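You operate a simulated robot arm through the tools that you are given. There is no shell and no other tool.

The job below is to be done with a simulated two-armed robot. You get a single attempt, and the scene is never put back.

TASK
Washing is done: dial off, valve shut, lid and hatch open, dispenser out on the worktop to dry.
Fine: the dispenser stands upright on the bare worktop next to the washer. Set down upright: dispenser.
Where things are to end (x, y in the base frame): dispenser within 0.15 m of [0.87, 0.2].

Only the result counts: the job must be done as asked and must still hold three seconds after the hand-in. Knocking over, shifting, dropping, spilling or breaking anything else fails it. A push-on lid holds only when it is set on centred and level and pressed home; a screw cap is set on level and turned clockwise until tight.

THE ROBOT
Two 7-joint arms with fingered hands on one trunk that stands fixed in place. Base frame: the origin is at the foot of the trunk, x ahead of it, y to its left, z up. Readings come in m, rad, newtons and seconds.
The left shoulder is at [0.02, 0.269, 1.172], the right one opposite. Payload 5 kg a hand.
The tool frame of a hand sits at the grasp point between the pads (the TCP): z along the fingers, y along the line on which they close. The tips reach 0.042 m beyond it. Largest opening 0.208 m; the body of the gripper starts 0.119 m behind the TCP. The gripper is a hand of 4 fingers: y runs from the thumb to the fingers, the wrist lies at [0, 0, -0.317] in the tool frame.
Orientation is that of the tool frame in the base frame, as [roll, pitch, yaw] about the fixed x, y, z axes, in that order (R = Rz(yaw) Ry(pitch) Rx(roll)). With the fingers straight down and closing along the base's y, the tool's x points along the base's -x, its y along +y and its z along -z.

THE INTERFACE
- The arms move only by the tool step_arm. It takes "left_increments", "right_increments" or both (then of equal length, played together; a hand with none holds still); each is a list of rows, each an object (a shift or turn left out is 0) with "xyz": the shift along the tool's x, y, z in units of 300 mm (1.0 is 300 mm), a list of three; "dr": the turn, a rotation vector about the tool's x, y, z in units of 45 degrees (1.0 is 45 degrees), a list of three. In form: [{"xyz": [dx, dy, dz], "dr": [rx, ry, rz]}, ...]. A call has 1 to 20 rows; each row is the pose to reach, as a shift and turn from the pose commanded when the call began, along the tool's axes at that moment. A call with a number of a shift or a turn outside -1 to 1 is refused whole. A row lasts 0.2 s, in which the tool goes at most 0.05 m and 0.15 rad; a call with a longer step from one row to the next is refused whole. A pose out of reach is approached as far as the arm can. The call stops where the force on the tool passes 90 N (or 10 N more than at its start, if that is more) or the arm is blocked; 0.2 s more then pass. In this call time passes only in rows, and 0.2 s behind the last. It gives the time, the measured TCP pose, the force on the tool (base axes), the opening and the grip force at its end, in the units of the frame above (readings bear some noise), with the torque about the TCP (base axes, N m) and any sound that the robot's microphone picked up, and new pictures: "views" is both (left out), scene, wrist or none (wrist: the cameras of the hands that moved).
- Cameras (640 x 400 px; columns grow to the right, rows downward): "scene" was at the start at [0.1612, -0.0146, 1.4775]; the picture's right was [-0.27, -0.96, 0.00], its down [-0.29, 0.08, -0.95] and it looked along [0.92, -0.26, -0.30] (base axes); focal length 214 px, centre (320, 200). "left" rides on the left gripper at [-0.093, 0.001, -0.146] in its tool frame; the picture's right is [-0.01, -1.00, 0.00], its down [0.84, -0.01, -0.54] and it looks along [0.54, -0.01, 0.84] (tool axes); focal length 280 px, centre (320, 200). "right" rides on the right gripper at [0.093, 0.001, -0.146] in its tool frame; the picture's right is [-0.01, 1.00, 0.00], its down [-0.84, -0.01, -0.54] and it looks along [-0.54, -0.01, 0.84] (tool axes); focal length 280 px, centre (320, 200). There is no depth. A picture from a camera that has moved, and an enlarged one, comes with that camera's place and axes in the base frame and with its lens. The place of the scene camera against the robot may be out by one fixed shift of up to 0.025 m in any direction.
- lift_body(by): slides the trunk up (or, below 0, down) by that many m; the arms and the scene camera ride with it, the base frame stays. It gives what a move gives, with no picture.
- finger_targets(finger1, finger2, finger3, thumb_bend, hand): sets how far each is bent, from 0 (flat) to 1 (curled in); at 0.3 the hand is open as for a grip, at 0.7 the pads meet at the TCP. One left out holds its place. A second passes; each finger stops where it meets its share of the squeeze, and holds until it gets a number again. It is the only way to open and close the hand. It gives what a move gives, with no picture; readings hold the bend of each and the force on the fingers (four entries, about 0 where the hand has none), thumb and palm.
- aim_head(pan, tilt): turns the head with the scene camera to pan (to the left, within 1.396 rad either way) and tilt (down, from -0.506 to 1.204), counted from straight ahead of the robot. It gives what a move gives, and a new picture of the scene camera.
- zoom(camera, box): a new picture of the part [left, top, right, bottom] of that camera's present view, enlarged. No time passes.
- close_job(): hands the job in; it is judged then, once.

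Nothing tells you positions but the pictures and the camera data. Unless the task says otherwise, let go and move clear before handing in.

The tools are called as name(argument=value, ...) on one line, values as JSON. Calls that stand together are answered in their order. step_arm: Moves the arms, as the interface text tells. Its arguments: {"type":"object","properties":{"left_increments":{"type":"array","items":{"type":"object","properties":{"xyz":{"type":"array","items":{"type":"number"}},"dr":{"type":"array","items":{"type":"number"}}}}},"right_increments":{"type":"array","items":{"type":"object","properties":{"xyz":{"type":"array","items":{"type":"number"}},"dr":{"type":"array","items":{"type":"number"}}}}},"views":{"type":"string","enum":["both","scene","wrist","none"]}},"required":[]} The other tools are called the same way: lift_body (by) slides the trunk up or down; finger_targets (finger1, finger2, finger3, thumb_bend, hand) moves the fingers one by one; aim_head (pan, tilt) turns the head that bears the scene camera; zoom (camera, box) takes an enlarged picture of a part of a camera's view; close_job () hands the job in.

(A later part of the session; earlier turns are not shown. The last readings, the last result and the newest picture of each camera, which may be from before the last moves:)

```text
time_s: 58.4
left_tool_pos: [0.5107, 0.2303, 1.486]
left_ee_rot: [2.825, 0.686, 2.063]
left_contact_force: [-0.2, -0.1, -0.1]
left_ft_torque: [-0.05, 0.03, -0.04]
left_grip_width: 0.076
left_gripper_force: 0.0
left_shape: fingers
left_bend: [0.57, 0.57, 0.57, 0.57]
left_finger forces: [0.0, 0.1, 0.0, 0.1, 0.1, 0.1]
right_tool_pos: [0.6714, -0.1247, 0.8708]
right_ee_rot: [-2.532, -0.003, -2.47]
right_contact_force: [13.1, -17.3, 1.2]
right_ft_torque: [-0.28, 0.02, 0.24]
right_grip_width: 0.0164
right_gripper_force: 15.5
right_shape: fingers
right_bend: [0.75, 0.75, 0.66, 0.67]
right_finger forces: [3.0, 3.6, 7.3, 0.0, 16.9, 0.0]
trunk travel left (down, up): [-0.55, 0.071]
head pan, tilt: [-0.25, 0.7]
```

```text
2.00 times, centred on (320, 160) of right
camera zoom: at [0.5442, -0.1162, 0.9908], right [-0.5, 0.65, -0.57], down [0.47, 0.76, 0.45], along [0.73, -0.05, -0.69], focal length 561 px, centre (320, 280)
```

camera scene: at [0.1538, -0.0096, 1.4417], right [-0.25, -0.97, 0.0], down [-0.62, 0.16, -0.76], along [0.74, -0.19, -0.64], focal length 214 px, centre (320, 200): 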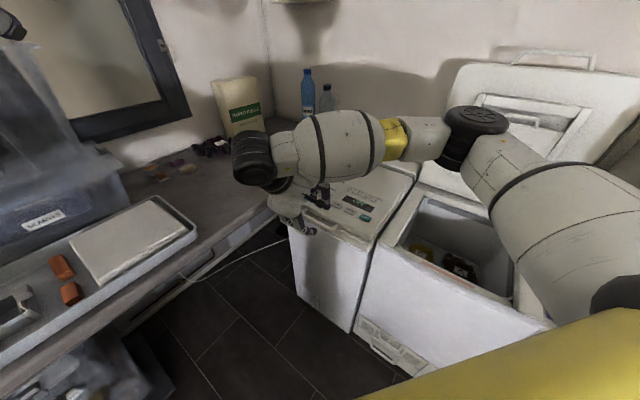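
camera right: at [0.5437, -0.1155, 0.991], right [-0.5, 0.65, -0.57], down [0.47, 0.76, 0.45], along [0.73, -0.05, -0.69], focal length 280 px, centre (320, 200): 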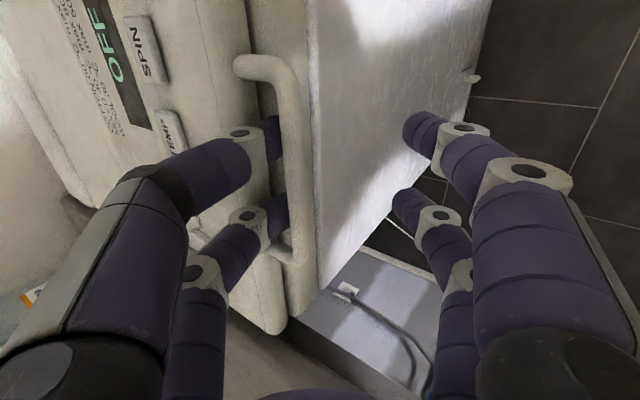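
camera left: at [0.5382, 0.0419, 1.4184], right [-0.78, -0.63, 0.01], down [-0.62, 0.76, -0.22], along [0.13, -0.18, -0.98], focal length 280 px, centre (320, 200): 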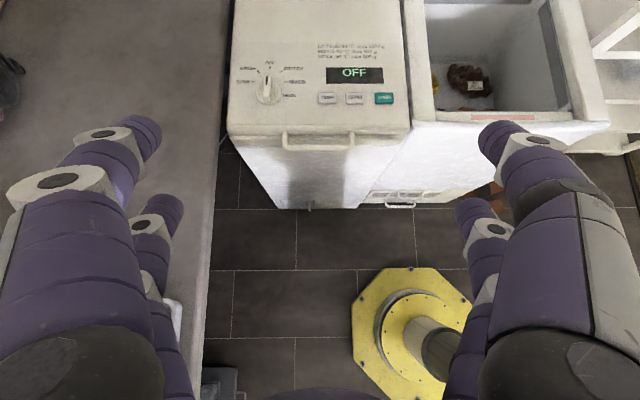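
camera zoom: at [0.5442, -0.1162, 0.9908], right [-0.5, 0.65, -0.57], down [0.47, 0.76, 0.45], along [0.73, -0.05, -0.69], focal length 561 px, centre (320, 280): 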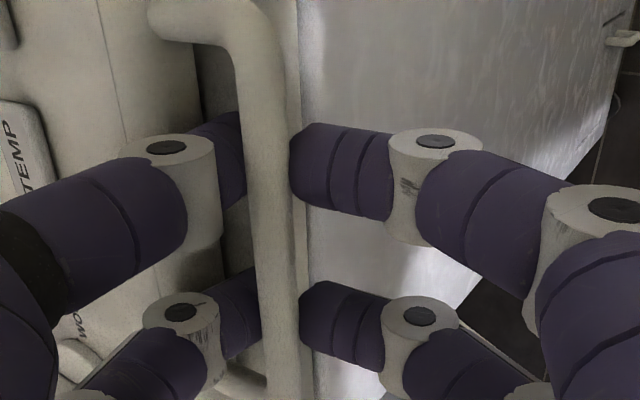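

The bar is held (16 mm). Now lift along the lid's arc to about 20°, tilting the hand slightly as it goes.

step_arm(right_increments=[{"xyz": [0, -0.0376, -0.053], "dr": [0.0278, 0, 0]}, {"xyz": [0, -0.0774, -0.1045], "dr": [0.0556, 0, 0]}, {"xyz": [0, -0.1205, -0.153], "dr": [0.0833, 0, 0]}, {"xyz": [0, -0.1635, -0.2013], "dr": [0.111, 0, 0]}, {"xyz": [0, -0.2106, -0.2457], "dr": [0.139, 0, 0]}, {"xyz": [0, -0.2577, -0.29], "dr": [0.1667, 0, 0]}, {"xyz": [0, -0.3085, -0.3297], "dr": [0.1944, 0, 0]}, {"xyz": [0, -0.3593, -0.3694], "dr": [0.2222, 0, 0]}], views="both")

```text
time_s: 60.2
left_tool_pos: [0.5118, 0.2293, 1.4835]
left_ee_rot: [2.825, 0.683, 2.065]
left_contact_force: [-0.5, -0.7, 0.7]
left_ft_torque: [0.01, 0.0, 0.0]
left_grip_width: 0.0759
left_gripper_force: 0.0
left_shape: fingers
left_bend: [0.57, 0.57, 0.57, 0.57]
left_finger forces: [0.1, 0.0, 0.0, 0.0, 0.1, 0.0]
right_tool_pos: [0.6882, -0.1447, 1.0235]
right_ee_rot: [-2.357, -0.001, -2.472]
right_contact_force: [23.5, -32.4, -19.4]
right_ft_torque: [2.2, 1.41, 1.38]
right_grip_width: 0.0135
right_gripper_force: 136.3
right_shape: fingers
right_bend: [0.76, 0.75, 0.66, 0.64]
right_finger forces: [5.1, 5.2, 9.8, 0.0, 252.2, 0.1]
trunk travel left (down, up): [-0.55, 0.071]
head pan, tilt: [-0.25, 0.7]
camera scene: at [0.1558, -0.0126, 1.4414], right [-0.25, -0.97, 0.0], down [-0.63, 0.16, -0.76], along [0.74, -0.19, -0.65], focal length 214 px, centre (320, 200)
camera right: at [0.5495, -0.1221, 1.1258], right [-0.43, 0.56, -0.71], down [0.43, 0.81, 0.39], along [0.79, -0.14, -0.59], focal length 280 px, centre (320, 200)
```

scene: 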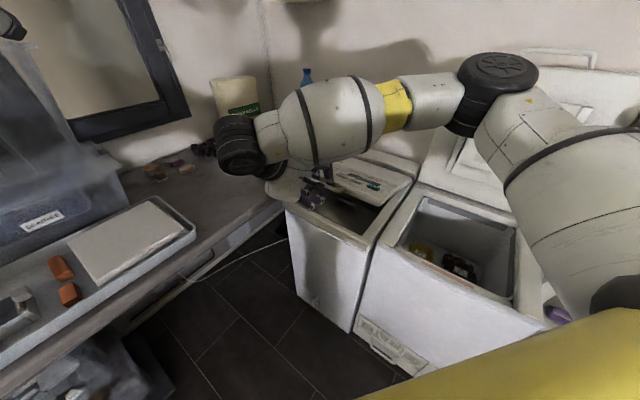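
right: 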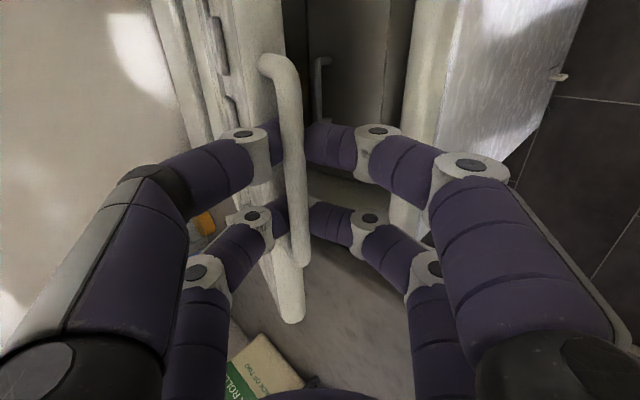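

The lid is opening, but the thumb is getting pinched between bar and lid edge (252 N). I'll rotate the hand back about the bar to relieve it.

step_arm(right_increments=[{"xyz": [0, -0.0086, 0.001], "dr": [-0.166, 0, 0]}, {"xyz": [0, -0.0173, 0.002], "dr": [-0.333, 0, 0]}], views="wrist")

zoom(camera="right", box=[160, 60, 480, 260])

```text
time_s: 60.8
left_tool_pos: [0.5089, 0.2314, 1.4864]
left_ee_rot: [2.824, 0.685, 2.064]
left_contact_force: [-0.3, -0.9, 0.2]
left_ft_torque: [0.04, -0.02, 0.07]
left_grip_width: 0.0761
left_gripper_force: 0.0
left_shape: fingers
left_bend: [0.57, 0.57, 0.57, 0.57]
left_finger forces: [0.0, 0.0, 0.0, 0.0, 0.0, 0.0]
right_tool_pos: [0.6893, -0.1456, 1.0278]
right_ee_rot: [-2.621, 0.0, -2.469]
right_contact_force: [2.0, -14.9, -5.5]
right_ft_torque: [-0.15, 0.24, 0.08]
right_grip_width: 0.0157
right_gripper_force: 23.4
right_shape: fingers
right_bend: [0.75, 0.75, 0.66, 0.67]
right_finger forces: [5.5, 5.6, 7.5, 0.0, 27.8, 0.0]
trunk travel left (down, up): [-0.55, 0.071]
head pan, tilt: [-0.25, 0.7]
camera right: at [0.5689, -0.1465, 1.1542], right [-0.53, 0.69, -0.5], down [0.5, 0.73, 0.47], along [0.69, 0.0, -0.73], focal length 280 px, centre (320, 200)
```

right: 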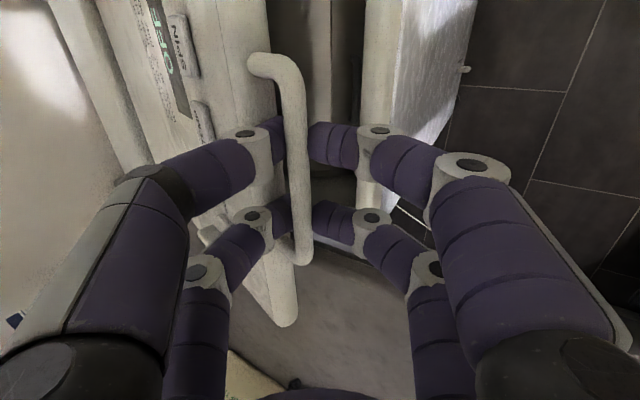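

```text
2.00 times, centred on (320, 160) of right
camera zoom: at [0.5689, -0.1465, 1.1542], right [-0.53, 0.69, -0.5], down [0.5, 0.73, 0.47], along [0.69, 0.0, -0.73], focal length 561 px, centre (320, 280)
```

zoom: 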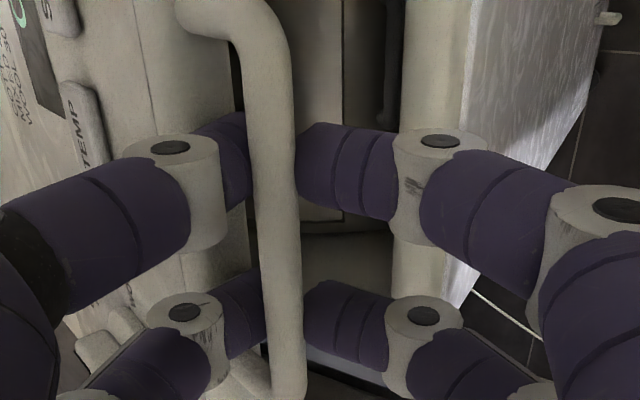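

Relieved. Now I'll loosen all four so the bar rests on finger1/2 as a hook and the thumb comes free of the pinch.

finger_targets(hand="right", finger1=0.64, finger2=0.64, finger3=0.64, thumb_bend=0.64)

zoom(camera="right", box=[160, 60, 480, 260])

```text
time_s: 61.8
left_tool_pos: [0.5092, 0.231, 1.4854]
left_ee_rot: [2.826, 0.685, 2.064]
left_contact_force: [-0.4, 0.8, 0.4]
left_ft_torque: [-0.02, -0.05, 0.0]
left_grip_width: 0.0758
left_gripper_force: 0.0
left_shape: fingers
left_bend: [0.57, 0.57, 0.57, 0.57]
left_finger forces: [0.0, 0.0, 0.0, 0.0, 0.0, 0.0]
right_tool_pos: [0.6904, -0.1453, 1.0289]
right_ee_rot: [-2.619, 0.0, -2.468]
right_contact_force: [-3.4, 2.4, 2.7]
right_ft_torque: [0.02, 0.0, 0.05]
right_grip_width: 0.0375
right_gripper_force: 9.5
right_shape: fingers
right_bend: [0.64, 0.64, 0.65, 0.64]
right_finger forces: [0.0, 0.1, 2.1, 0.0, 17.5, 0.0]
trunk travel left (down, up): [-0.55, 0.071]
head pan, tilt: [-0.25, 0.7]
```

```text
2.00 times, centred on (320, 160) of right
camera zoom: at [0.5688, -0.1458, 1.1546], right [-0.53, 0.69, -0.5], down [0.5, 0.73, 0.47], along [0.69, 0.0, -0.73], focal length 561 px, centre (320, 280)
```

zoom: 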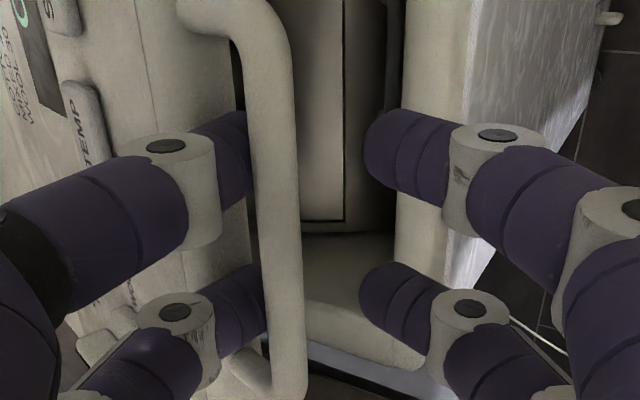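

The hand carries almost no load, so the lid seems to hold itself. I'll drop finger1/2 lower as a safety catch and withdraw the thumb upward out of the gap.

finger_targets(hand="right", finger1=0.5, finger2=0.5)

step_arm(right_increments=[{"xyz": [0, -0.029, -0.05]}, {"xyz": [0, -0.058, -0.101]}], views="both")

zoom(camera="right", box=[160, 60, 480, 260])

```text
time_s: 62.8
left_tool_pos: [0.509, 0.2322, 1.4855]
left_ee_rot: [2.827, 0.684, 2.062]
left_contact_force: [0.1, -0.4, 0.4]
left_ft_torque: [-0.01, 0.0, 0.0]
left_grip_width: 0.0761
left_gripper_force: 0.0
left_shape: fingers
left_bend: [0.57, 0.57, 0.57, 0.57]
left_finger forces: [0.1, 0.0, 0.1, 0.0, 0.0, 0.1]
right_tool_pos: [0.6899, -0.1467, 1.0279]
right_ee_rot: [-2.619, -0.003, -2.468]
right_contact_force: [-1.9, 3.1, 1.8]
right_ft_torque: [0.07, -0.02, 0.1]
right_grip_width: 0.0739
right_gripper_force: 9.8
right_shape: fingers
right_bend: [0.5, 0.5, 0.65, 0.65]
right_finger forces: [0.0, 0.0, 2.3, 0.1, 16.3, 0.0]
trunk travel left (down, up): [-0.55, 0.071]
head pan, tilt: [-0.25, 0.7]
```

```text
time_s: 63.4
left_tool_pos: [0.5098, 0.2294, 1.4839]
left_ee_rot: [2.827, 0.685, 2.066]
left_contact_force: [0.8, 0.8, 0.0]
left_ft_torque: [0.01, -0.02, 0.02]
left_grip_width: 0.0761
left_gripper_force: 0.1
left_shape: fingers
left_bend: [0.57, 0.57, 0.57, 0.57]
left_finger forces: [0.1, 0.0, 0.0, 0.1, 0.1, 0.1]
right_tool_pos: [0.6914, -0.1484, 1.0618]
right_ee_rot: [-2.621, -0.001, -2.473]
right_contact_force: [14.5, -12.7, -11.1]
right_ft_torque: [0.69, 0.17, 0.55]
right_grip_width: 0.0839
right_gripper_force: 28.4
right_shape: fingers
right_bend: [0.5, 0.5, 0.62, 0.62]
right_finger forces: [0.0, 0.1, 5.0, 0.0, 51.3, 0.0]
trunk travel left (down, up): [-0.55, 0.071]
head pan, tilt: [-0.25, 0.7]
camera scene: at [0.1551, -0.0116, 1.4414], right [-0.25, -0.97, 0.0], down [-0.62, 0.16, -0.76], along [0.74, -0.19, -0.65], focal length 214 px, centre (320, 200)
camera right: at [0.5707, -0.1485, 1.1885], right [-0.53, 0.69, -0.5], down [0.5, 0.73, 0.47], along [0.69, 0.0, -0.73], focal length 280 px, centre (320, 200)
```

scene: 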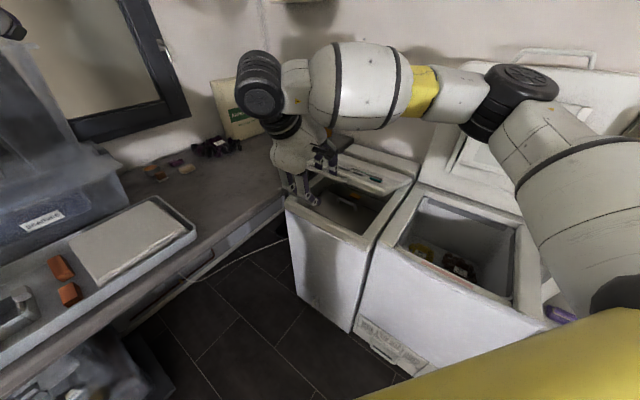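
right: 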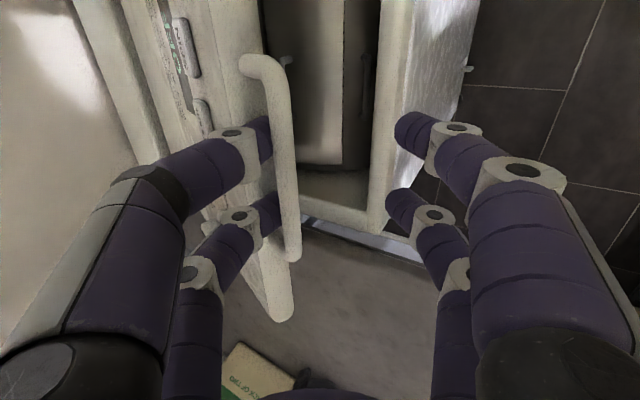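

```text
2.00 times, centred on (320, 160) of right
camera zoom: at [0.5707, -0.1485, 1.1885], right [-0.53, 0.69, -0.5], down [0.5, 0.73, 0.47], along [0.69, 0.0, -0.73], focal length 561 px, centre (320, 280)
```

zoom: 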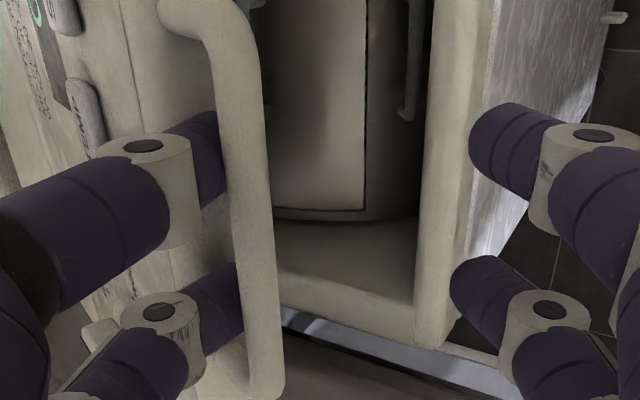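

The thumb is still carrying the lid (now ~24°). I'll rotate the hand so the thumb lines up with the gap again, then check the load.

step_arm(right_increments=[{"xyz": [0, -0.0076, 0.0013], "dr": [-0.15, 0, 0]}, {"xyz": [0, -0.0152, 0.0027], "dr": [-0.3, 0, 0]}, {"xyz": [0, -0.0228, 0.004], "dr": [-0.444, 0, 0]}], views="wrist")

zoom(camera="right", box=[160, 60, 480, 260])

```text
time_s: 64.2
left_tool_pos: [0.5104, 0.2297, 1.4856]
left_ee_rot: [2.827, 0.684, 2.063]
left_contact_force: [-0.4, -1.1, -0.2]
left_ft_torque: [0.03, 0.01, 0.03]
left_grip_width: 0.0761
left_gripper_force: 0.1
left_shape: fingers
left_bend: [0.57, 0.57, 0.57, 0.57]
left_finger forces: [0.1, 0.1, 0.0, 0.1, 0.1, 0.0]
right_tool_pos: [0.6924, -0.1511, 1.0655]
right_ee_rot: [-2.968, 0.0, -2.47]
right_contact_force: [5.6, -7.2, -3.6]
right_ft_torque: [-0.08, -0.05, 0.08]
right_grip_width: 0.0821
right_gripper_force: 4.9
right_shape: fingers
right_bend: [0.5, 0.5, 0.62, 0.63]
right_finger forces: [0.0, 0.1, 3.3, 0.0, 6.7, 0.0]
trunk travel left (down, up): [-0.55, 0.071]
head pan, tilt: [-0.25, 0.7]
camera right: at [0.6027, -0.189, 1.209], right [-0.6, 0.78, -0.17], down [0.61, 0.59, 0.53], along [0.52, 0.22, -0.83], focal length 280 px, centre (320, 200)
```

right: 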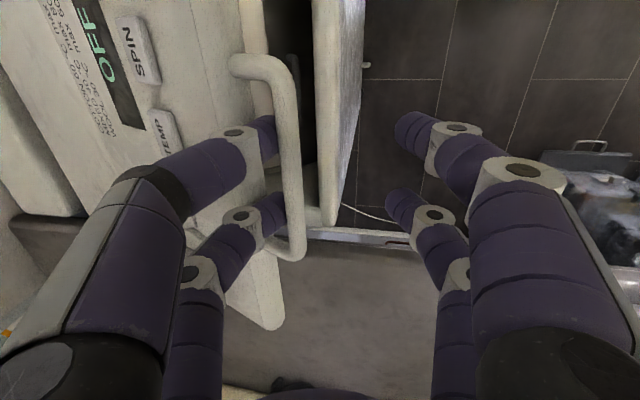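

```text
2.00 times, centred on (320, 160) of right
camera zoom: at [0.6027, -0.189, 1.209], right [-0.6, 0.78, -0.17], down [0.61, 0.59, 0.53], along [0.52, 0.22, -0.83], focal length 561 px, centre (320, 280)
```

zoom: 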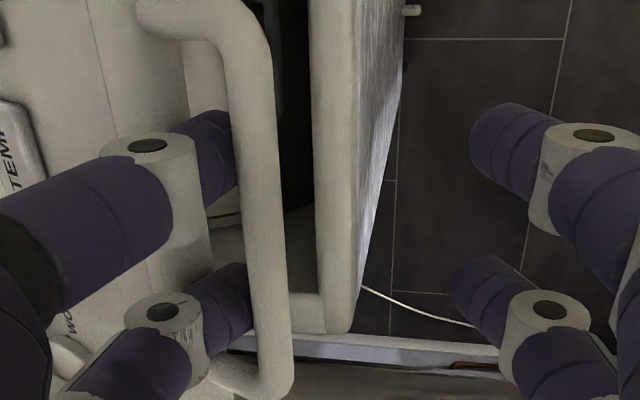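

Load is small. I'll back the thumb out along the gap direction.

step_arm(right_increments=[{"xyz": [0, -0.014, 0.009]}, {"xyz": [0, -0.045, -0.04]}, {"xyz": [0, -0.0757, -0.09]}], views="wrist")

zoom(camera="scene", box=[220, 100, 460, 250])

```text
time_s: 65.0
left_tool_pos: [0.5101, 0.2318, 1.486]
left_ee_rot: [2.826, 0.684, 2.064]
left_contact_force: [0.1, 0.0, 0.7]
left_ft_torque: [0.02, 0.0, -0.01]
left_grip_width: 0.076
left_gripper_force: 0.0
left_shape: fingers
left_bend: [0.57, 0.57, 0.57, 0.57]
left_finger forces: [0.0, 0.1, 0.0, 0.0, 0.0, 0.0]
right_tool_pos: [0.7054, -0.1644, 1.0961]
right_ee_rot: [-2.968, -0.003, -2.469]
right_contact_force: [-0.1, -0.9, -0.5]
right_ft_torque: [-0.01, 0.01, 0.0]
right_grip_width: 0.0765
right_gripper_force: 0.1
right_shape: fingers
right_bend: [0.5, 0.5, 0.64, 0.64]
right_finger forces: [0.1, 0.0, 0.0, 0.0, 0.1, 0.0]
trunk travel left (down, up): [-0.55, 0.071]
head pan, tilt: [-0.25, 0.7]
camera right: at [0.6136, -0.2021, 1.2395], right [-0.6, 0.78, -0.17], down [0.61, 0.59, 0.53], along [0.52, 0.21, -0.83], focal length 280 px, centre (320, 200)
```

right: 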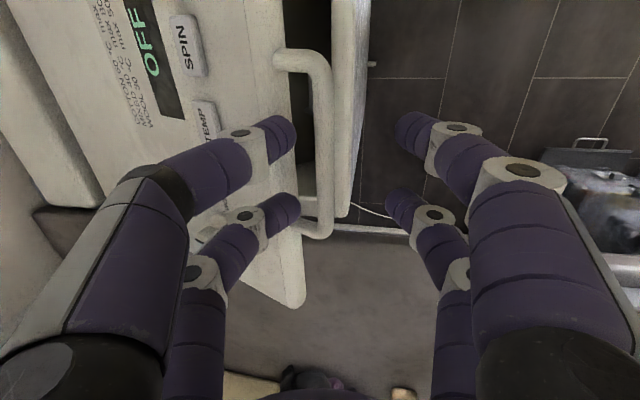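

```text
2.67 times, centred on (340, 175) of scene
camera zoom: at [0.1537, -0.0103, 1.4417], right [-0.25, -0.97, 0.0], down [-0.62, 0.16, -0.76], along [0.74, -0.19, -0.64], focal length 572 px, centre (267, 267)
```

zoom: 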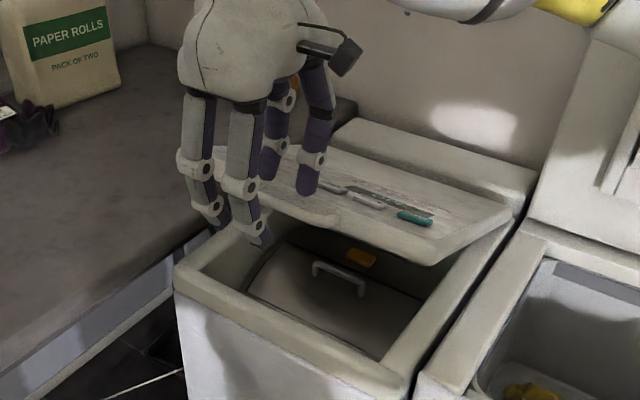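

The lid holds itself at about 25°, and inside I can see a drum hatch with a handle plus something orange. Next I'll lift the hand clear, re-orient it palm-flat, and push the lid open from underneath.

step_arm(right_increments=[{"xyz": [0, -0.023, -0.131]}, {"xyz": [0, -0.046, -0.263]}, {"xyz": [0, -0.07, -0.394]}, {"xyz": [0, 0.02, -0.48]}, {"xyz": [0, 0.104, -0.56]}], views="none")

step_arm(right_increments=[{"dr": [0, 0, 0.16]}, {"dr": [0, 0, 0.33]}, {"dr": [0, 0, 0.5]}, {"dr": [0, 0, 0.66]}, {"dr": [0, 0, 0.83]}, {"dr": [0, 0, 1.0]}], views="none")

step_arm(right_increments=[{"dr": [0, 0, 0.16]}, {"dr": [0, 0, 0.33]}, {"dr": [0, 0, 0.5]}, {"dr": [0, 0, 0.66]}, {"dr": [0, 0, 0.83]}, {"dr": [0, 0, 1.0]}], views="both")

```text
time_s: 66.2
left_tool_pos: [0.507, 0.2328, 1.4862]
left_ee_rot: [2.825, 0.685, 2.062]
left_contact_force: [-1.2, 0.6, 0.1]
left_ft_torque: [-0.03, -0.11, -0.01]
left_grip_width: 0.0761
left_gripper_force: 0.1
left_shape: fingers
left_bend: [0.57, 0.57, 0.57, 0.57]
left_finger forces: [0.0, 0.1, 0.0, 0.0, 0.0, 0.0]
right_tool_pos: [0.6664, -0.1185, 1.258]
right_ee_rot: [-2.967, -0.001, -2.468]
right_contact_force: [-0.7, -1.2, 0.0]
right_ft_torque: [-0.05, -0.09, 0.04]
right_grip_width: 0.0767
right_gripper_force: 0.0
right_shape: fingers
right_bend: [0.5, 0.5, 0.64, 0.64]
right_finger forces: [0.0, 0.0, 0.0, 0.0, 0.1, 0.0]
trunk travel left (down, up): [-0.55, 0.071]
head pan, tilt: [-0.25, 0.7]
```

```text
time_s: 67.6
left_tool_pos: [0.5102, 0.2318, 1.4856]
left_ee_rot: [2.824, 0.684, 2.064]
left_contact_force: [0.6, -0.4, -0.1]
left_ft_torque: [0.01, -0.01, -0.02]
left_grip_width: 0.0762
left_gripper_force: 0.1
left_shape: fingers
left_bend: [0.57, 0.57, 0.57, 0.57]
left_finger forces: [0.0, 0.0, 0.1, 0.0, 0.1, 0.0]
right_tool_pos: [0.6675, -0.1181, 1.2556]
right_ee_rot: [-3.019, 0.122, 3.035]
right_contact_force: [0.0, 0.0, -0.4]
right_ft_torque: [-0.01, 0.04, 0.03]
right_grip_width: 0.0765
right_gripper_force: 0.0
right_shape: fingers
right_bend: [0.5, 0.5, 0.64, 0.64]
right_finger forces: [0.0, 0.1, 0.1, 0.0, 0.0, 0.1]
trunk travel left (down, up): [-0.55, 0.071]
head pan, tilt: [-0.25, 0.7]
```

```text
time_s: 69.0
left_tool_pos: [0.5066, 0.2315, 1.4864]
left_ee_rot: [2.823, 0.684, 2.061]
left_contact_force: [-1.7, -0.4, 0.9]
left_ft_torque: [0.14, -0.11, 0.14]
left_grip_width: 0.076
left_gripper_force: 0.0
left_shape: fingers
left_bend: [0.57, 0.57, 0.57, 0.57]
left_finger forces: [0.0, 0.0, 0.0, 0.0, 0.0, 0.0]
right_tool_pos: [0.6687, -0.1202, 1.2629]
right_ee_rot: [-3.127, 0.167, 2.326]
right_contact_force: [-1.1, -1.8, 1.3]
right_ft_torque: [0.13, -0.13, 0.03]
right_grip_width: 0.0764
right_gripper_force: 0.1
right_shape: fingers
right_bend: [0.5, 0.5, 0.64, 0.64]
right_finger forces: [0.0, 0.1, 0.0, 0.0, 0.0, 0.0]
right hand out of reach, approached as far as the arm can: row 6
trunk travel left (down, up): [-0.55, 0.071]
head pan, tilt: [-0.25, 0.7]
camera scene: at [0.1519, -0.0114, 1.4419], right [-0.25, -0.97, 0.0], down [-0.62, 0.16, -0.77], along [0.74, -0.19, -0.64], focal length 214 px, centre (320, 200)
camera right: at [0.5906, -0.0336, 1.3919], right [0.74, 0.67, -0.01], down [0.5, -0.54, 0.67], along [0.45, -0.5, -0.74], focal length 280 px, centre (320, 200)
```

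scene: 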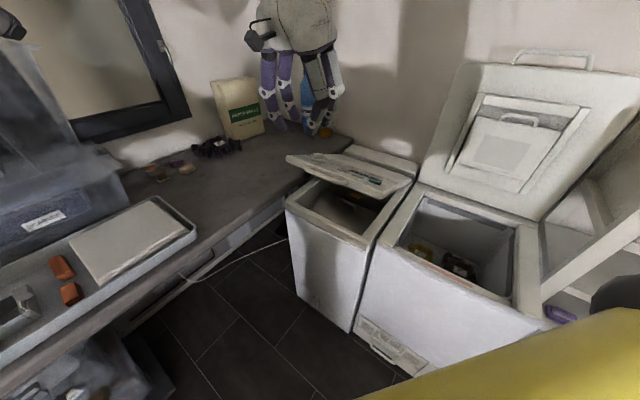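
right: 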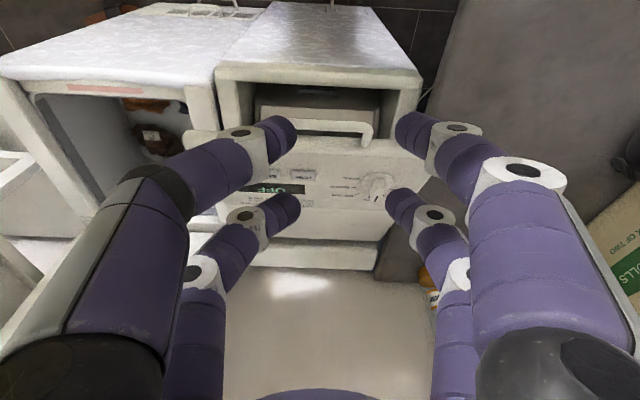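

That yaw is at the wrist's limit, so I'll return to the earlier hand orientation, which works well, and push with the backs of the thumb-side fingers.

step_arm(right_increments=[{"dr": [0, 0, -0.16]}, {"dr": [0, 0, -0.33]}, {"dr": [0, 0, -0.5]}, {"dr": [0, 0, -0.66]}, {"dr": [0, 0, -0.83]}, {"dr": [0, 0, -0.95]}], views="none")

step_arm(right_increments=[{"dr": [0, 0, -0.16]}, {"dr": [0, 0, -0.33]}, {"dr": [0, 0, -0.5]}, {"dr": [0, 0, -0.66]}, {"dr": [0, 0, -0.83]}, {"dr": [0, 0, -0.95]}], views="none")

finger_targets(hand="right", finger1=0.6, finger2=0.6, finger3=0.45, thumb_bend=0.45)

```text
time_s: 70.4
left_tool_pos: [0.5094, 0.2312, 1.486]
left_ee_rot: [2.826, 0.684, 2.064]
left_contact_force: [0.1, 0.1, 0.3]
left_ft_torque: [0.0, 0.01, -0.02]
left_grip_width: 0.076
left_gripper_force: 0.2
left_shape: fingers
left_bend: [0.57, 0.57, 0.57, 0.57]
left_finger forces: [0.0, 0.1, 0.0, 0.0, 0.0, 0.1]
right_tool_pos: [0.672, -0.1203, 1.2628]
right_ee_rot: [-3.016, 0.111, 3.08]
right_contact_force: [-0.5, 0.1, 0.5]
right_ft_torque: [0.01, -0.04, 0.05]
right_grip_width: 0.0764
right_gripper_force: 0.0
right_shape: fingers
right_bend: [0.5, 0.5, 0.64, 0.64]
right_finger forces: [0.0, 0.0, 0.1, 0.0, 0.1, 0.1]
trunk travel left (down, up): [-0.55, 0.071]
head pan, tilt: [-0.25, 0.7]
```

```text
time_s: 71.8
left_tool_pos: [0.5087, 0.2316, 1.4853]
left_ee_rot: [2.826, 0.685, 2.063]
left_contact_force: [1.1, -0.5, 0.0]
left_ft_torque: [0.0, -0.03, 0.01]
left_grip_width: 0.0758
left_gripper_force: 0.1
left_shape: fingers
left_bend: [0.57, 0.57, 0.57, 0.57]
left_finger forces: [0.0, 0.0, 0.0, 0.1, 0.0, 0.0]
right_tool_pos: [0.6711, -0.1195, 1.2616]
right_ee_rot: [-2.972, -0.004, -2.464]
right_contact_force: [0.4, -0.8, -1.3]
right_ft_torque: [0.0, 0.01, -0.02]
right_grip_width: 0.0763
right_gripper_force: 0.0
right_shape: fingers
right_bend: [0.5, 0.5, 0.64, 0.64]
right_finger forces: [0.0, 0.0, 0.0, 0.1, 0.0, 0.0]
trunk travel left (down, up): [-0.55, 0.071]
head pan, tilt: [-0.25, 0.7]
```

```text
time_s: 72.8
left_tool_pos: [0.5088, 0.2322, 1.4854]
left_ee_rot: [2.827, 0.686, 2.063]
left_contact_force: [0.6, 0.3, 0.5]
left_ft_torque: [0.01, 0.02, -0.01]
left_grip_width: 0.0757
left_gripper_force: 0.0
left_shape: fingers
left_bend: [0.57, 0.57, 0.57, 0.57]
left_finger forces: [0.0, 0.1, 0.0, 0.1, 0.0, 0.0]
right_tool_pos: [0.6704, -0.1196, 1.263]
right_ee_rot: [-2.975, -0.002, -2.465]
right_contact_force: [0.0, 0.0, -0.4]
right_ft_torque: [-0.01, 0.0, 0.01]
right_grip_width: 0.1002
right_gripper_force: 0.1
right_shape: fingers
right_bend: [0.6, 0.6, 0.45, 0.45]
right_finger forces: [0.0, 0.0, 0.0, 0.1, 0.1, 0.0]
trunk travel left (down, up): [-0.55, 0.071]
head pan, tilt: [-0.25, 0.7]
```

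finger_targets(hand="right", finger1=0.7, finger2=0.7)

step_arm(right_increments=[{"xyz": [0, 0.062, -0.01], "dr": [0.18, 0, 0]}, {"xyz": [0, 0.124, -0.02], "dr": [0.36, 0, 0]}, {"xyz": [0, 0.185, -0.03], "dr": [0.54, 0, 0]}, {"xyz": [0, 0.247, -0.042], "dr": [0.72, 0, 0]}, {"xyz": [0, 0.309, -0.052], "dr": [0.9, 0, 0]}], views="none")

step_arm(right_increments=[{"xyz": [0, 0.12, 0.1]}, {"xyz": [0, 0.24, 0.2]}, {"xyz": [0, 0.36, 0.302]}, {"xyz": [0, 0.48, 0.403]}, {"xyz": [0, 0.6, 0.503]}, {"xyz": [0, 0.72, 0.604]}], views="both")

```text
time_s: 73.8
left_tool_pos: [0.5083, 0.2319, 1.4848]
left_ee_rot: [2.827, 0.684, 2.062]
left_contact_force: [0.8, -0.5, 1.2]
left_ft_torque: [-0.03, 0.02, 0.02]
left_grip_width: 0.0758
left_gripper_force: 0.1
left_shape: fingers
left_bend: [0.57, 0.57, 0.57, 0.57]
left_finger forces: [0.0, 0.0, 0.1, 0.0, 0.1, 0.0]
right_tool_pos: [0.6707, -0.1197, 1.2626]
right_ee_rot: [-2.973, -0.003, -2.464]
right_contact_force: [-0.1, 0.3, 0.3]
right_ft_torque: [0.0, 0.01, -0.01]
right_grip_width: 0.076
right_gripper_force: 0.1
right_shape: fingers
right_bend: [0.7, 0.7, 0.45, 0.45]
right_finger forces: [0.0, 0.0, 0.0, 0.1, 0.0, 0.0]
trunk travel left (down, up): [-0.55, 0.071]
head pan, tilt: [-0.25, 0.7]
```

```text
time_s: 75.0
left_tool_pos: [0.5092, 0.2346, 1.486]
left_ee_rot: [2.825, 0.687, 2.069]
left_contact_force: [4.5, 19.6, 8.0]
left_ft_torque: [-0.61, 0.22, -0.36]
left_grip_width: 0.0643
left_gripper_force: 0.0
left_shape: fingers
left_bend: [0.57, 0.57, 0.57, 0.6]
left_finger forces: [0.0, 0.0, 0.0, 0.0, 0.0, 0.1]
right_tool_pos: [0.6116, -0.044, 1.2615]
right_ee_rot: [-2.262, -0.003, -2.465]
right_contact_force: [-0.6, 1.2, 1.3]
right_ft_torque: [-0.09, -0.06, -0.07]
right_grip_width: 0.0758
right_gripper_force: 0.0
right_shape: fingers
right_bend: [0.7, 0.7, 0.45, 0.45]
right_finger forces: [0.0, 0.0, 0.0, 0.1, 0.0, 0.0]
trunk travel left (down, up): [-0.55, 0.071]
head pan, tilt: [-0.25, 0.7]
```

```text
time_s: 76.4
left_tool_pos: [0.5102, 0.2312, 1.4851]
left_ee_rot: [2.826, 0.684, 2.063]
left_contact_force: [0.9, 0.6, 0.2]
left_ft_torque: [0.01, 0.1, -0.05]
left_grip_width: 0.0759
left_gripper_force: 0.0
left_shape: fingers
left_bend: [0.57, 0.57, 0.57, 0.57]
left_finger forces: [0.1, 0.0, 0.0, 0.0, 0.1, 0.0]
right_tool_pos: [0.6128, -0.0455, 0.9788]
right_ee_rot: [-2.268, -0.001, -2.465]
right_contact_force: [0.2, -0.1, 0.3]
right_ft_torque: [0.07, 0.08, -0.06]
right_grip_width: 0.0757
right_gripper_force: 0.1
right_shape: fingers
right_bend: [0.7, 0.7, 0.45, 0.45]
right_finger forces: [0.0, 0.1, 0.0, 0.0, 0.1, 0.0]
trunk travel left (down, up): [-0.55, 0.071]
head pan, tilt: [-0.25, 0.7]
camera scene: at [0.1542, -0.0103, 1.4416], right [-0.25, -0.97, 0.0], down [-0.62, 0.16, -0.76], along [0.74, -0.19, -0.64], focal length 214 px, centre (320, 200)
camera right: at [0.4681, -0.0179, 1.0722], right [-0.39, 0.51, -0.77], down [0.4, 0.84, 0.35], along [0.83, -0.17, -0.54], focal length 280 px, centre (320, 200)
```

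scene: 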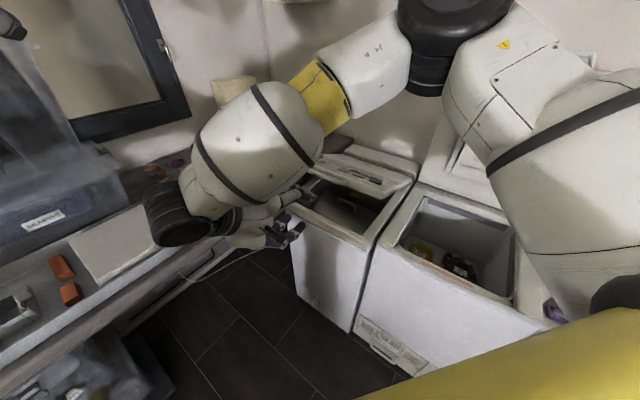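
right: 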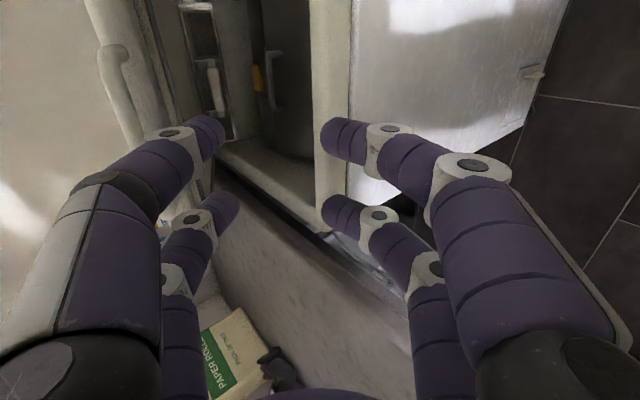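

The lid's underside shows a recess with a white insert, probably the dispenser. Now slide the hand in under the lid's front edge.

step_arm(right_increments=[{"xyz": [0, 0.06, 0.05]}, {"xyz": [0, 0.12, 0.1]}, {"xyz": [0, 0.055, 0.18]}, {"xyz": [0, -0.01, 0.257]}, {"xyz": [0, -0.07, 0.334]}, {"xyz": [0, -0.132, 0.411]}], views="both")

zoom(camera="scene", box=[220, 130, 420, 255])

```text
time_s: 77.8
left_tool_pos: [0.5089, 0.2299, 1.4847]
left_ee_rot: [2.826, 0.684, 2.063]
left_contact_force: [0.5, -1.3, -0.5]
left_ft_torque: [0.05, 0.03, 0.04]
left_grip_width: 0.076
left_gripper_force: 0.0
left_shape: fingers
left_bend: [0.57, 0.57, 0.57, 0.57]
left_finger forces: [0.0, 0.0, 0.1, 0.0, 0.0, 0.1]
right_tool_pos: [0.6866, -0.1414, 0.9316]
right_ee_rot: [-2.268, -0.005, -2.463]
right_contact_force: [-0.1, -0.6, 0.0]
right_ft_torque: [-0.02, 0.02, -0.03]
right_grip_width: 0.0759
right_gripper_force: 0.0
right_shape: fingers
right_bend: [0.7, 0.7, 0.45, 0.45]
right_finger forces: [0.0, 0.1, 0.0, 0.0, 0.0, 0.1]
trunk travel left (down, up): [-0.55, 0.071]
head pan, tilt: [-0.25, 0.7]
camera scene: at [0.1538, -0.0107, 1.4417], right [-0.25, -0.97, 0.0], down [-0.62, 0.16, -0.76], along [0.74, -0.19, -0.64], focal length 214 px, centre (320, 200)
camera right: at [0.5428, -0.1125, 1.0243], right [-0.39, 0.51, -0.77], down [0.4, 0.84, 0.35], along [0.83, -0.17, -0.54], focal length 280 px, centre (320, 200)
```

scene: 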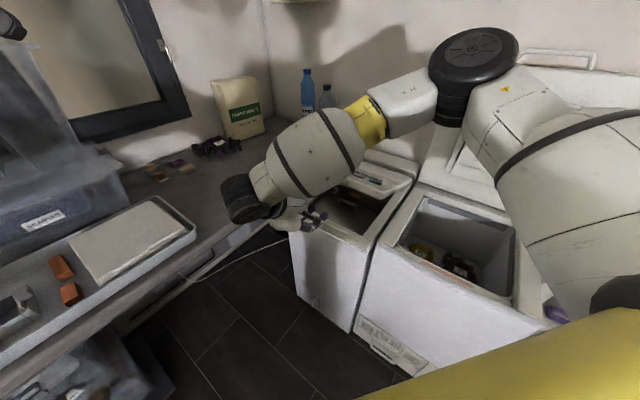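
right: 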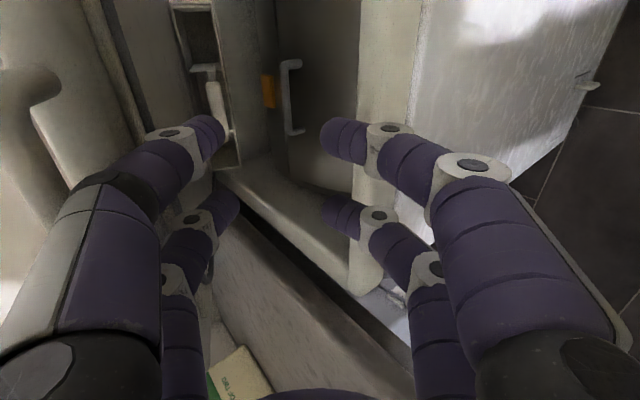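

```text
3.20 times, centred on (320, 192) of scene
camera zoom: at [0.1538, -0.0107, 1.4417], right [-0.25, -0.97, 0.0], down [-0.62, 0.16, -0.76], along [0.74, -0.19, -0.64], focal length 686 px, centre (320, 224)
```

zoom: 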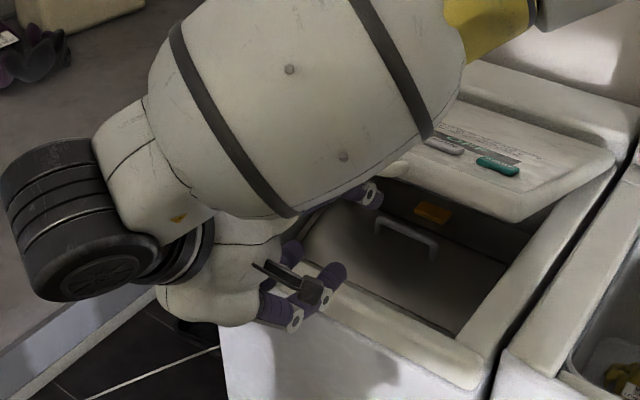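

The hand is under the lid's front. Now push up along the lid's arc about 30° with the backs of the thumb-side fingers.

step_arm(right_increments=[{"xyz": [0, -0.1157, -0.065]}, {"xyz": [0, -0.2373, -0.119]}, {"xyz": [0, -0.3628, -0.1626]}, {"xyz": [0, -0.4917, -0.195]}, {"xyz": [0, -0.623, -0.216]}, {"xyz": [0, -0.7556, -0.2256]}], views="both")

```text
time_s: 79.2
left_tool_pos: [0.5091, 0.2312, 1.4864]
left_ee_rot: [2.825, 0.685, 2.063]
left_contact_force: [0.2, -0.6, 0.3]
left_ft_torque: [0.02, -0.04, 0.05]
left_grip_width: 0.0759
left_gripper_force: 0.0
left_shape: fingers
left_bend: [0.57, 0.57, 0.57, 0.57]
left_finger forces: [0.0, 0.1, 0.1, 0.0, 0.1, 0.0]
right_tool_pos: [0.7456, -0.2141, 1.1501]
right_ee_rot: [-2.267, -0.005, -2.467]
right_contact_force: [-0.5, 0.6, -0.8]
right_ft_torque: [0.0, 0.0, 0.05]
right_grip_width: 0.0752
right_gripper_force: 0.1
right_shape: fingers
right_bend: [0.7, 0.7, 0.45, 0.45]
right_finger forces: [0.0, 0.0, 0.0, 0.0, 0.0, 0.1]
trunk travel left (down, up): [-0.55, 0.071]
head pan, tilt: [-0.25, 0.7]
camera scene: at [0.1534, -0.0107, 1.4418], right [-0.25, -0.97, 0.0], down [-0.62, 0.16, -0.77], along [0.74, -0.19, -0.64], focal length 214 px, centre (320, 200)
camera right: at [0.6011, -0.1845, 1.2428], right [-0.39, 0.51, -0.77], down [0.4, 0.84, 0.35], along [0.83, -0.17, -0.54], focal length 280 px, centre (320, 200)
```

scene: 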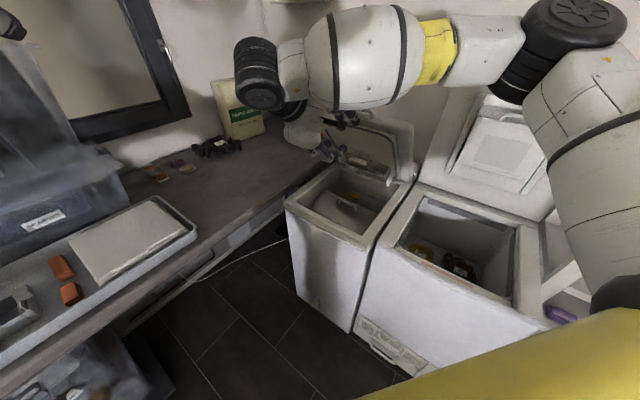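
right: 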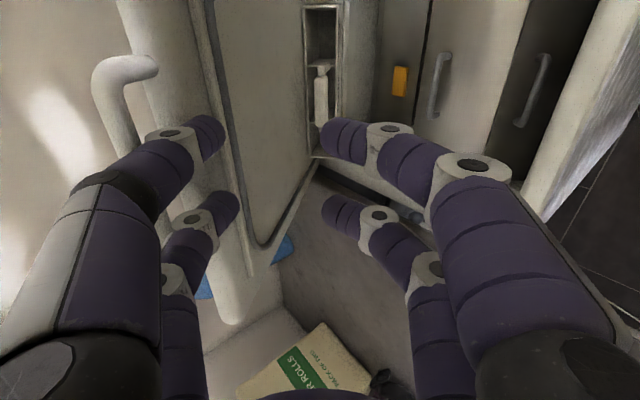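

The lid is now well up. Look inside closely.

zoom(camera="scene", box=[270, 100, 430, 200])

zoom(camera="scene", box=[290, 150, 400, 220])

zoom(camera="right", box=[280, 0, 600, 200])

```text
4.00 times, centred on (350, 150) of scene
camera zoom: at [0.1534, -0.0107, 1.4418], right [-0.25, -0.97, 0.0], down [-0.62, 0.16, -0.77], along [0.74, -0.19, -0.64], focal length 858 px, centre (200, 400)
```

zoom: 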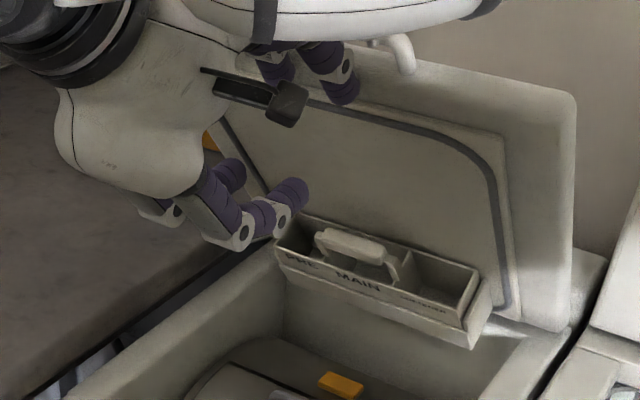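

```text
5.71 times, centred on (345, 185) of scene
camera zoom: at [0.1534, -0.0107, 1.4418], right [-0.25, -0.97, 0.0], down [-0.62, 0.16, -0.77], along [0.74, -0.19, -0.64], focal length 1226 px, centre (177, 286)
```

zoom: 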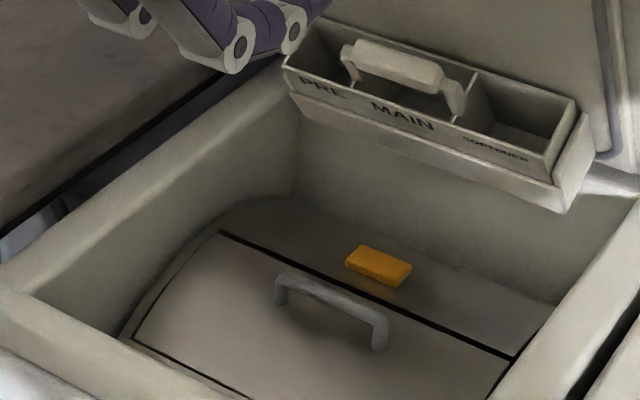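

```text
2.00 times, centred on (440, 100) of right
camera zoom: at [0.6011, -0.1845, 1.2428], right [-0.39, 0.51, -0.77], down [0.4, 0.84, 0.35], along [0.83, -0.17, -0.54], focal length 561 px, centre (80, 400)
```

zoom: 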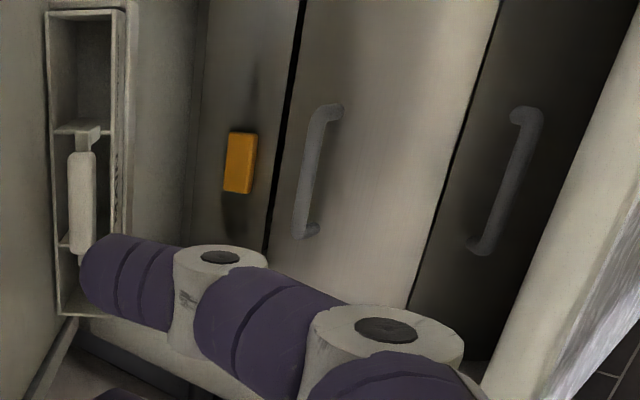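

Inside: the dispenser (PRE/MAIN/SOFTENER tray with a handle) at the back, and a drum hatch with a handle and an orange catch. I'll push the lid fully open first.

step_arm(right_increments=[{"xyz": [0, -0.133, 0.003]}, {"xyz": [0, -0.265, 0.017]}, {"xyz": [0, -0.37, 0.103]}, {"xyz": [0, -0.466, 0.218]}, {"xyz": [0, -0.563, 0.333]}, {"xyz": [0, -0.659, 0.448]}, {"xyz": [0, -0.745, 0.55]}], views="both")

```text
time_s: 80.8
left_tool_pos: [0.5087, 0.2327, 1.4843]
left_ee_rot: [2.823, 0.686, 2.064]
left_contact_force: [1.1, -0.3, 0.2]
left_ft_torque: [0.02, 0.02, 0.04]
left_grip_width: 0.0759
left_gripper_force: 0.1
left_shape: fingers
left_bend: [0.57, 0.57, 0.57, 0.57]
left_finger forces: [0.1, 0.0, 0.1, 0.1, 0.0, 0.1]
right_tool_pos: [0.9144, -0.4229, 1.2175]
right_ee_rot: [-2.264, -0.002, -2.464]
right_contact_force: [7.8, 2.5, 34.3]
right_ft_torque: [-3.77, -1.05, 0.91]
right_grip_width: 0.1197
right_gripper_force: 18.4
right_shape: fingers
right_bend: [0.7, 0.7, 0.45, 0.35]
right_finger forces: [0.0, 0.0, 0.0, 0.0, 37.0, 0.0]
trunk travel left (down, up): [-0.55, 0.071]
head pan, tilt: [-0.25, 0.7]
camera scene: at [0.1522, -0.0092, 1.442], right [-0.25, -0.97, 0.0], down [-0.62, 0.16, -0.77], along [0.74, -0.19, -0.64], focal length 214 px, centre (320, 200)
camera right: at [0.7698, -0.3923, 1.3098], right [-0.39, 0.51, -0.77], down [0.4, 0.84, 0.35], along [0.83, -0.17, -0.53], focal length 280 px, centre (320, 200)
```

scene: 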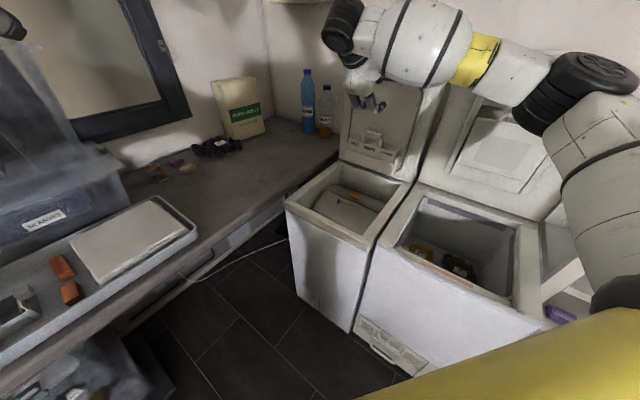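
right: 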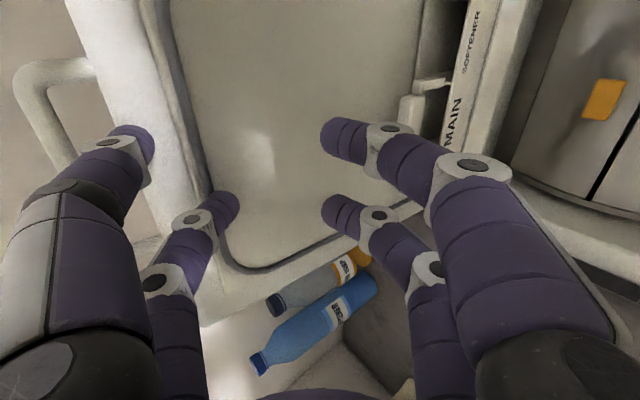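

Lid is near vertical; the thumb is pressing hard on it. I'll back off a bit and look at the lid's state.

step_arm(right_increments=[{"xyz": [0, 0.064, -0.0766]}, {"xyz": [0, 0.128, -0.153]}, {"xyz": [0, 0.19, -0.23]}], views="both")

zoom(camera="scene", box=[300, 60, 460, 160])

```text
time_s: 81.6
left_tool_pos: [0.5053, 0.2353, 1.4861]
left_ee_rot: [2.822, 0.687, 2.061]
left_contact_force: [-1.4, 0.3, 0.0]
left_ft_torque: [-0.05, -0.03, -0.02]
left_grip_width: 0.0758
left_gripper_force: 0.0
left_shape: fingers
left_bend: [0.57, 0.57, 0.57, 0.57]
left_finger forces: [0.0, 0.0, 0.1, 0.0, 0.1, 0.0]
right_tool_pos: [0.8564, -0.3495, 1.219]
right_ee_rot: [-2.263, -0.002, -2.464]
right_contact_force: [-2.6, 9.8, 30.7]
right_ft_torque: [-4.02, -1.68, 0.22]
right_grip_width: 0.1122
right_gripper_force: 16.4
right_shape: fingers
right_bend: [0.7, 0.7, 0.45, 0.37]
right_finger forces: [0.0, 0.1, 0.0, 0.1, 32.7, 0.1]
trunk travel left (down, up): [-0.55, 0.071]
head pan, tilt: [-0.25, 0.7]
camera scene: at [0.1511, -0.0078, 1.4422], right [-0.25, -0.97, 0.0], down [-0.62, 0.16, -0.77], along [0.74, -0.19, -0.64], focal length 214 px, centre (320, 200)
camera right: at [0.7115, -0.3201, 1.3107], right [-0.39, 0.51, -0.77], down [0.4, 0.85, 0.35], along [0.83, -0.17, -0.53], focal length 280 px, centre (320, 200)
```

scene: 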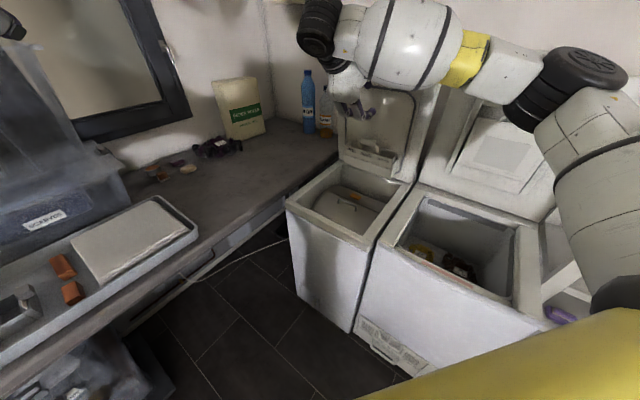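
right: 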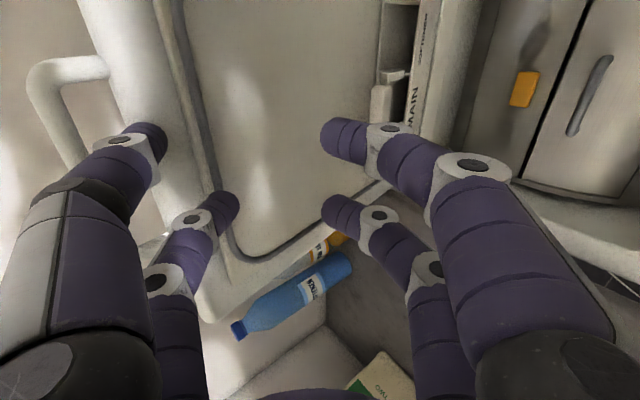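

```text
4.00 times, centred on (380, 110) of scene
camera zoom: at [0.1511, -0.0078, 1.4422], right [-0.25, -0.97, 0.0], down [-0.62, 0.16, -0.77], along [0.74, -0.19, -0.64], focal length 858 px, centre (80, 560)
```

zoom: 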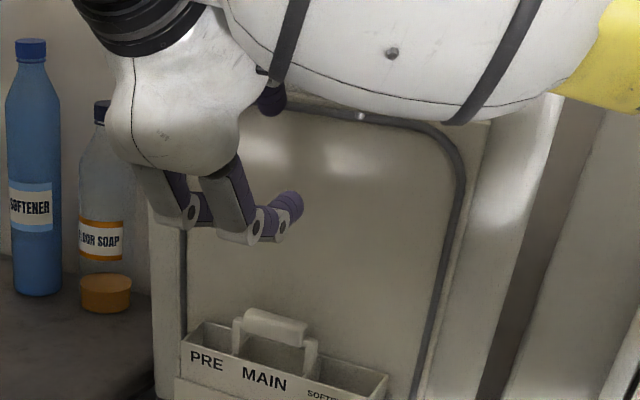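

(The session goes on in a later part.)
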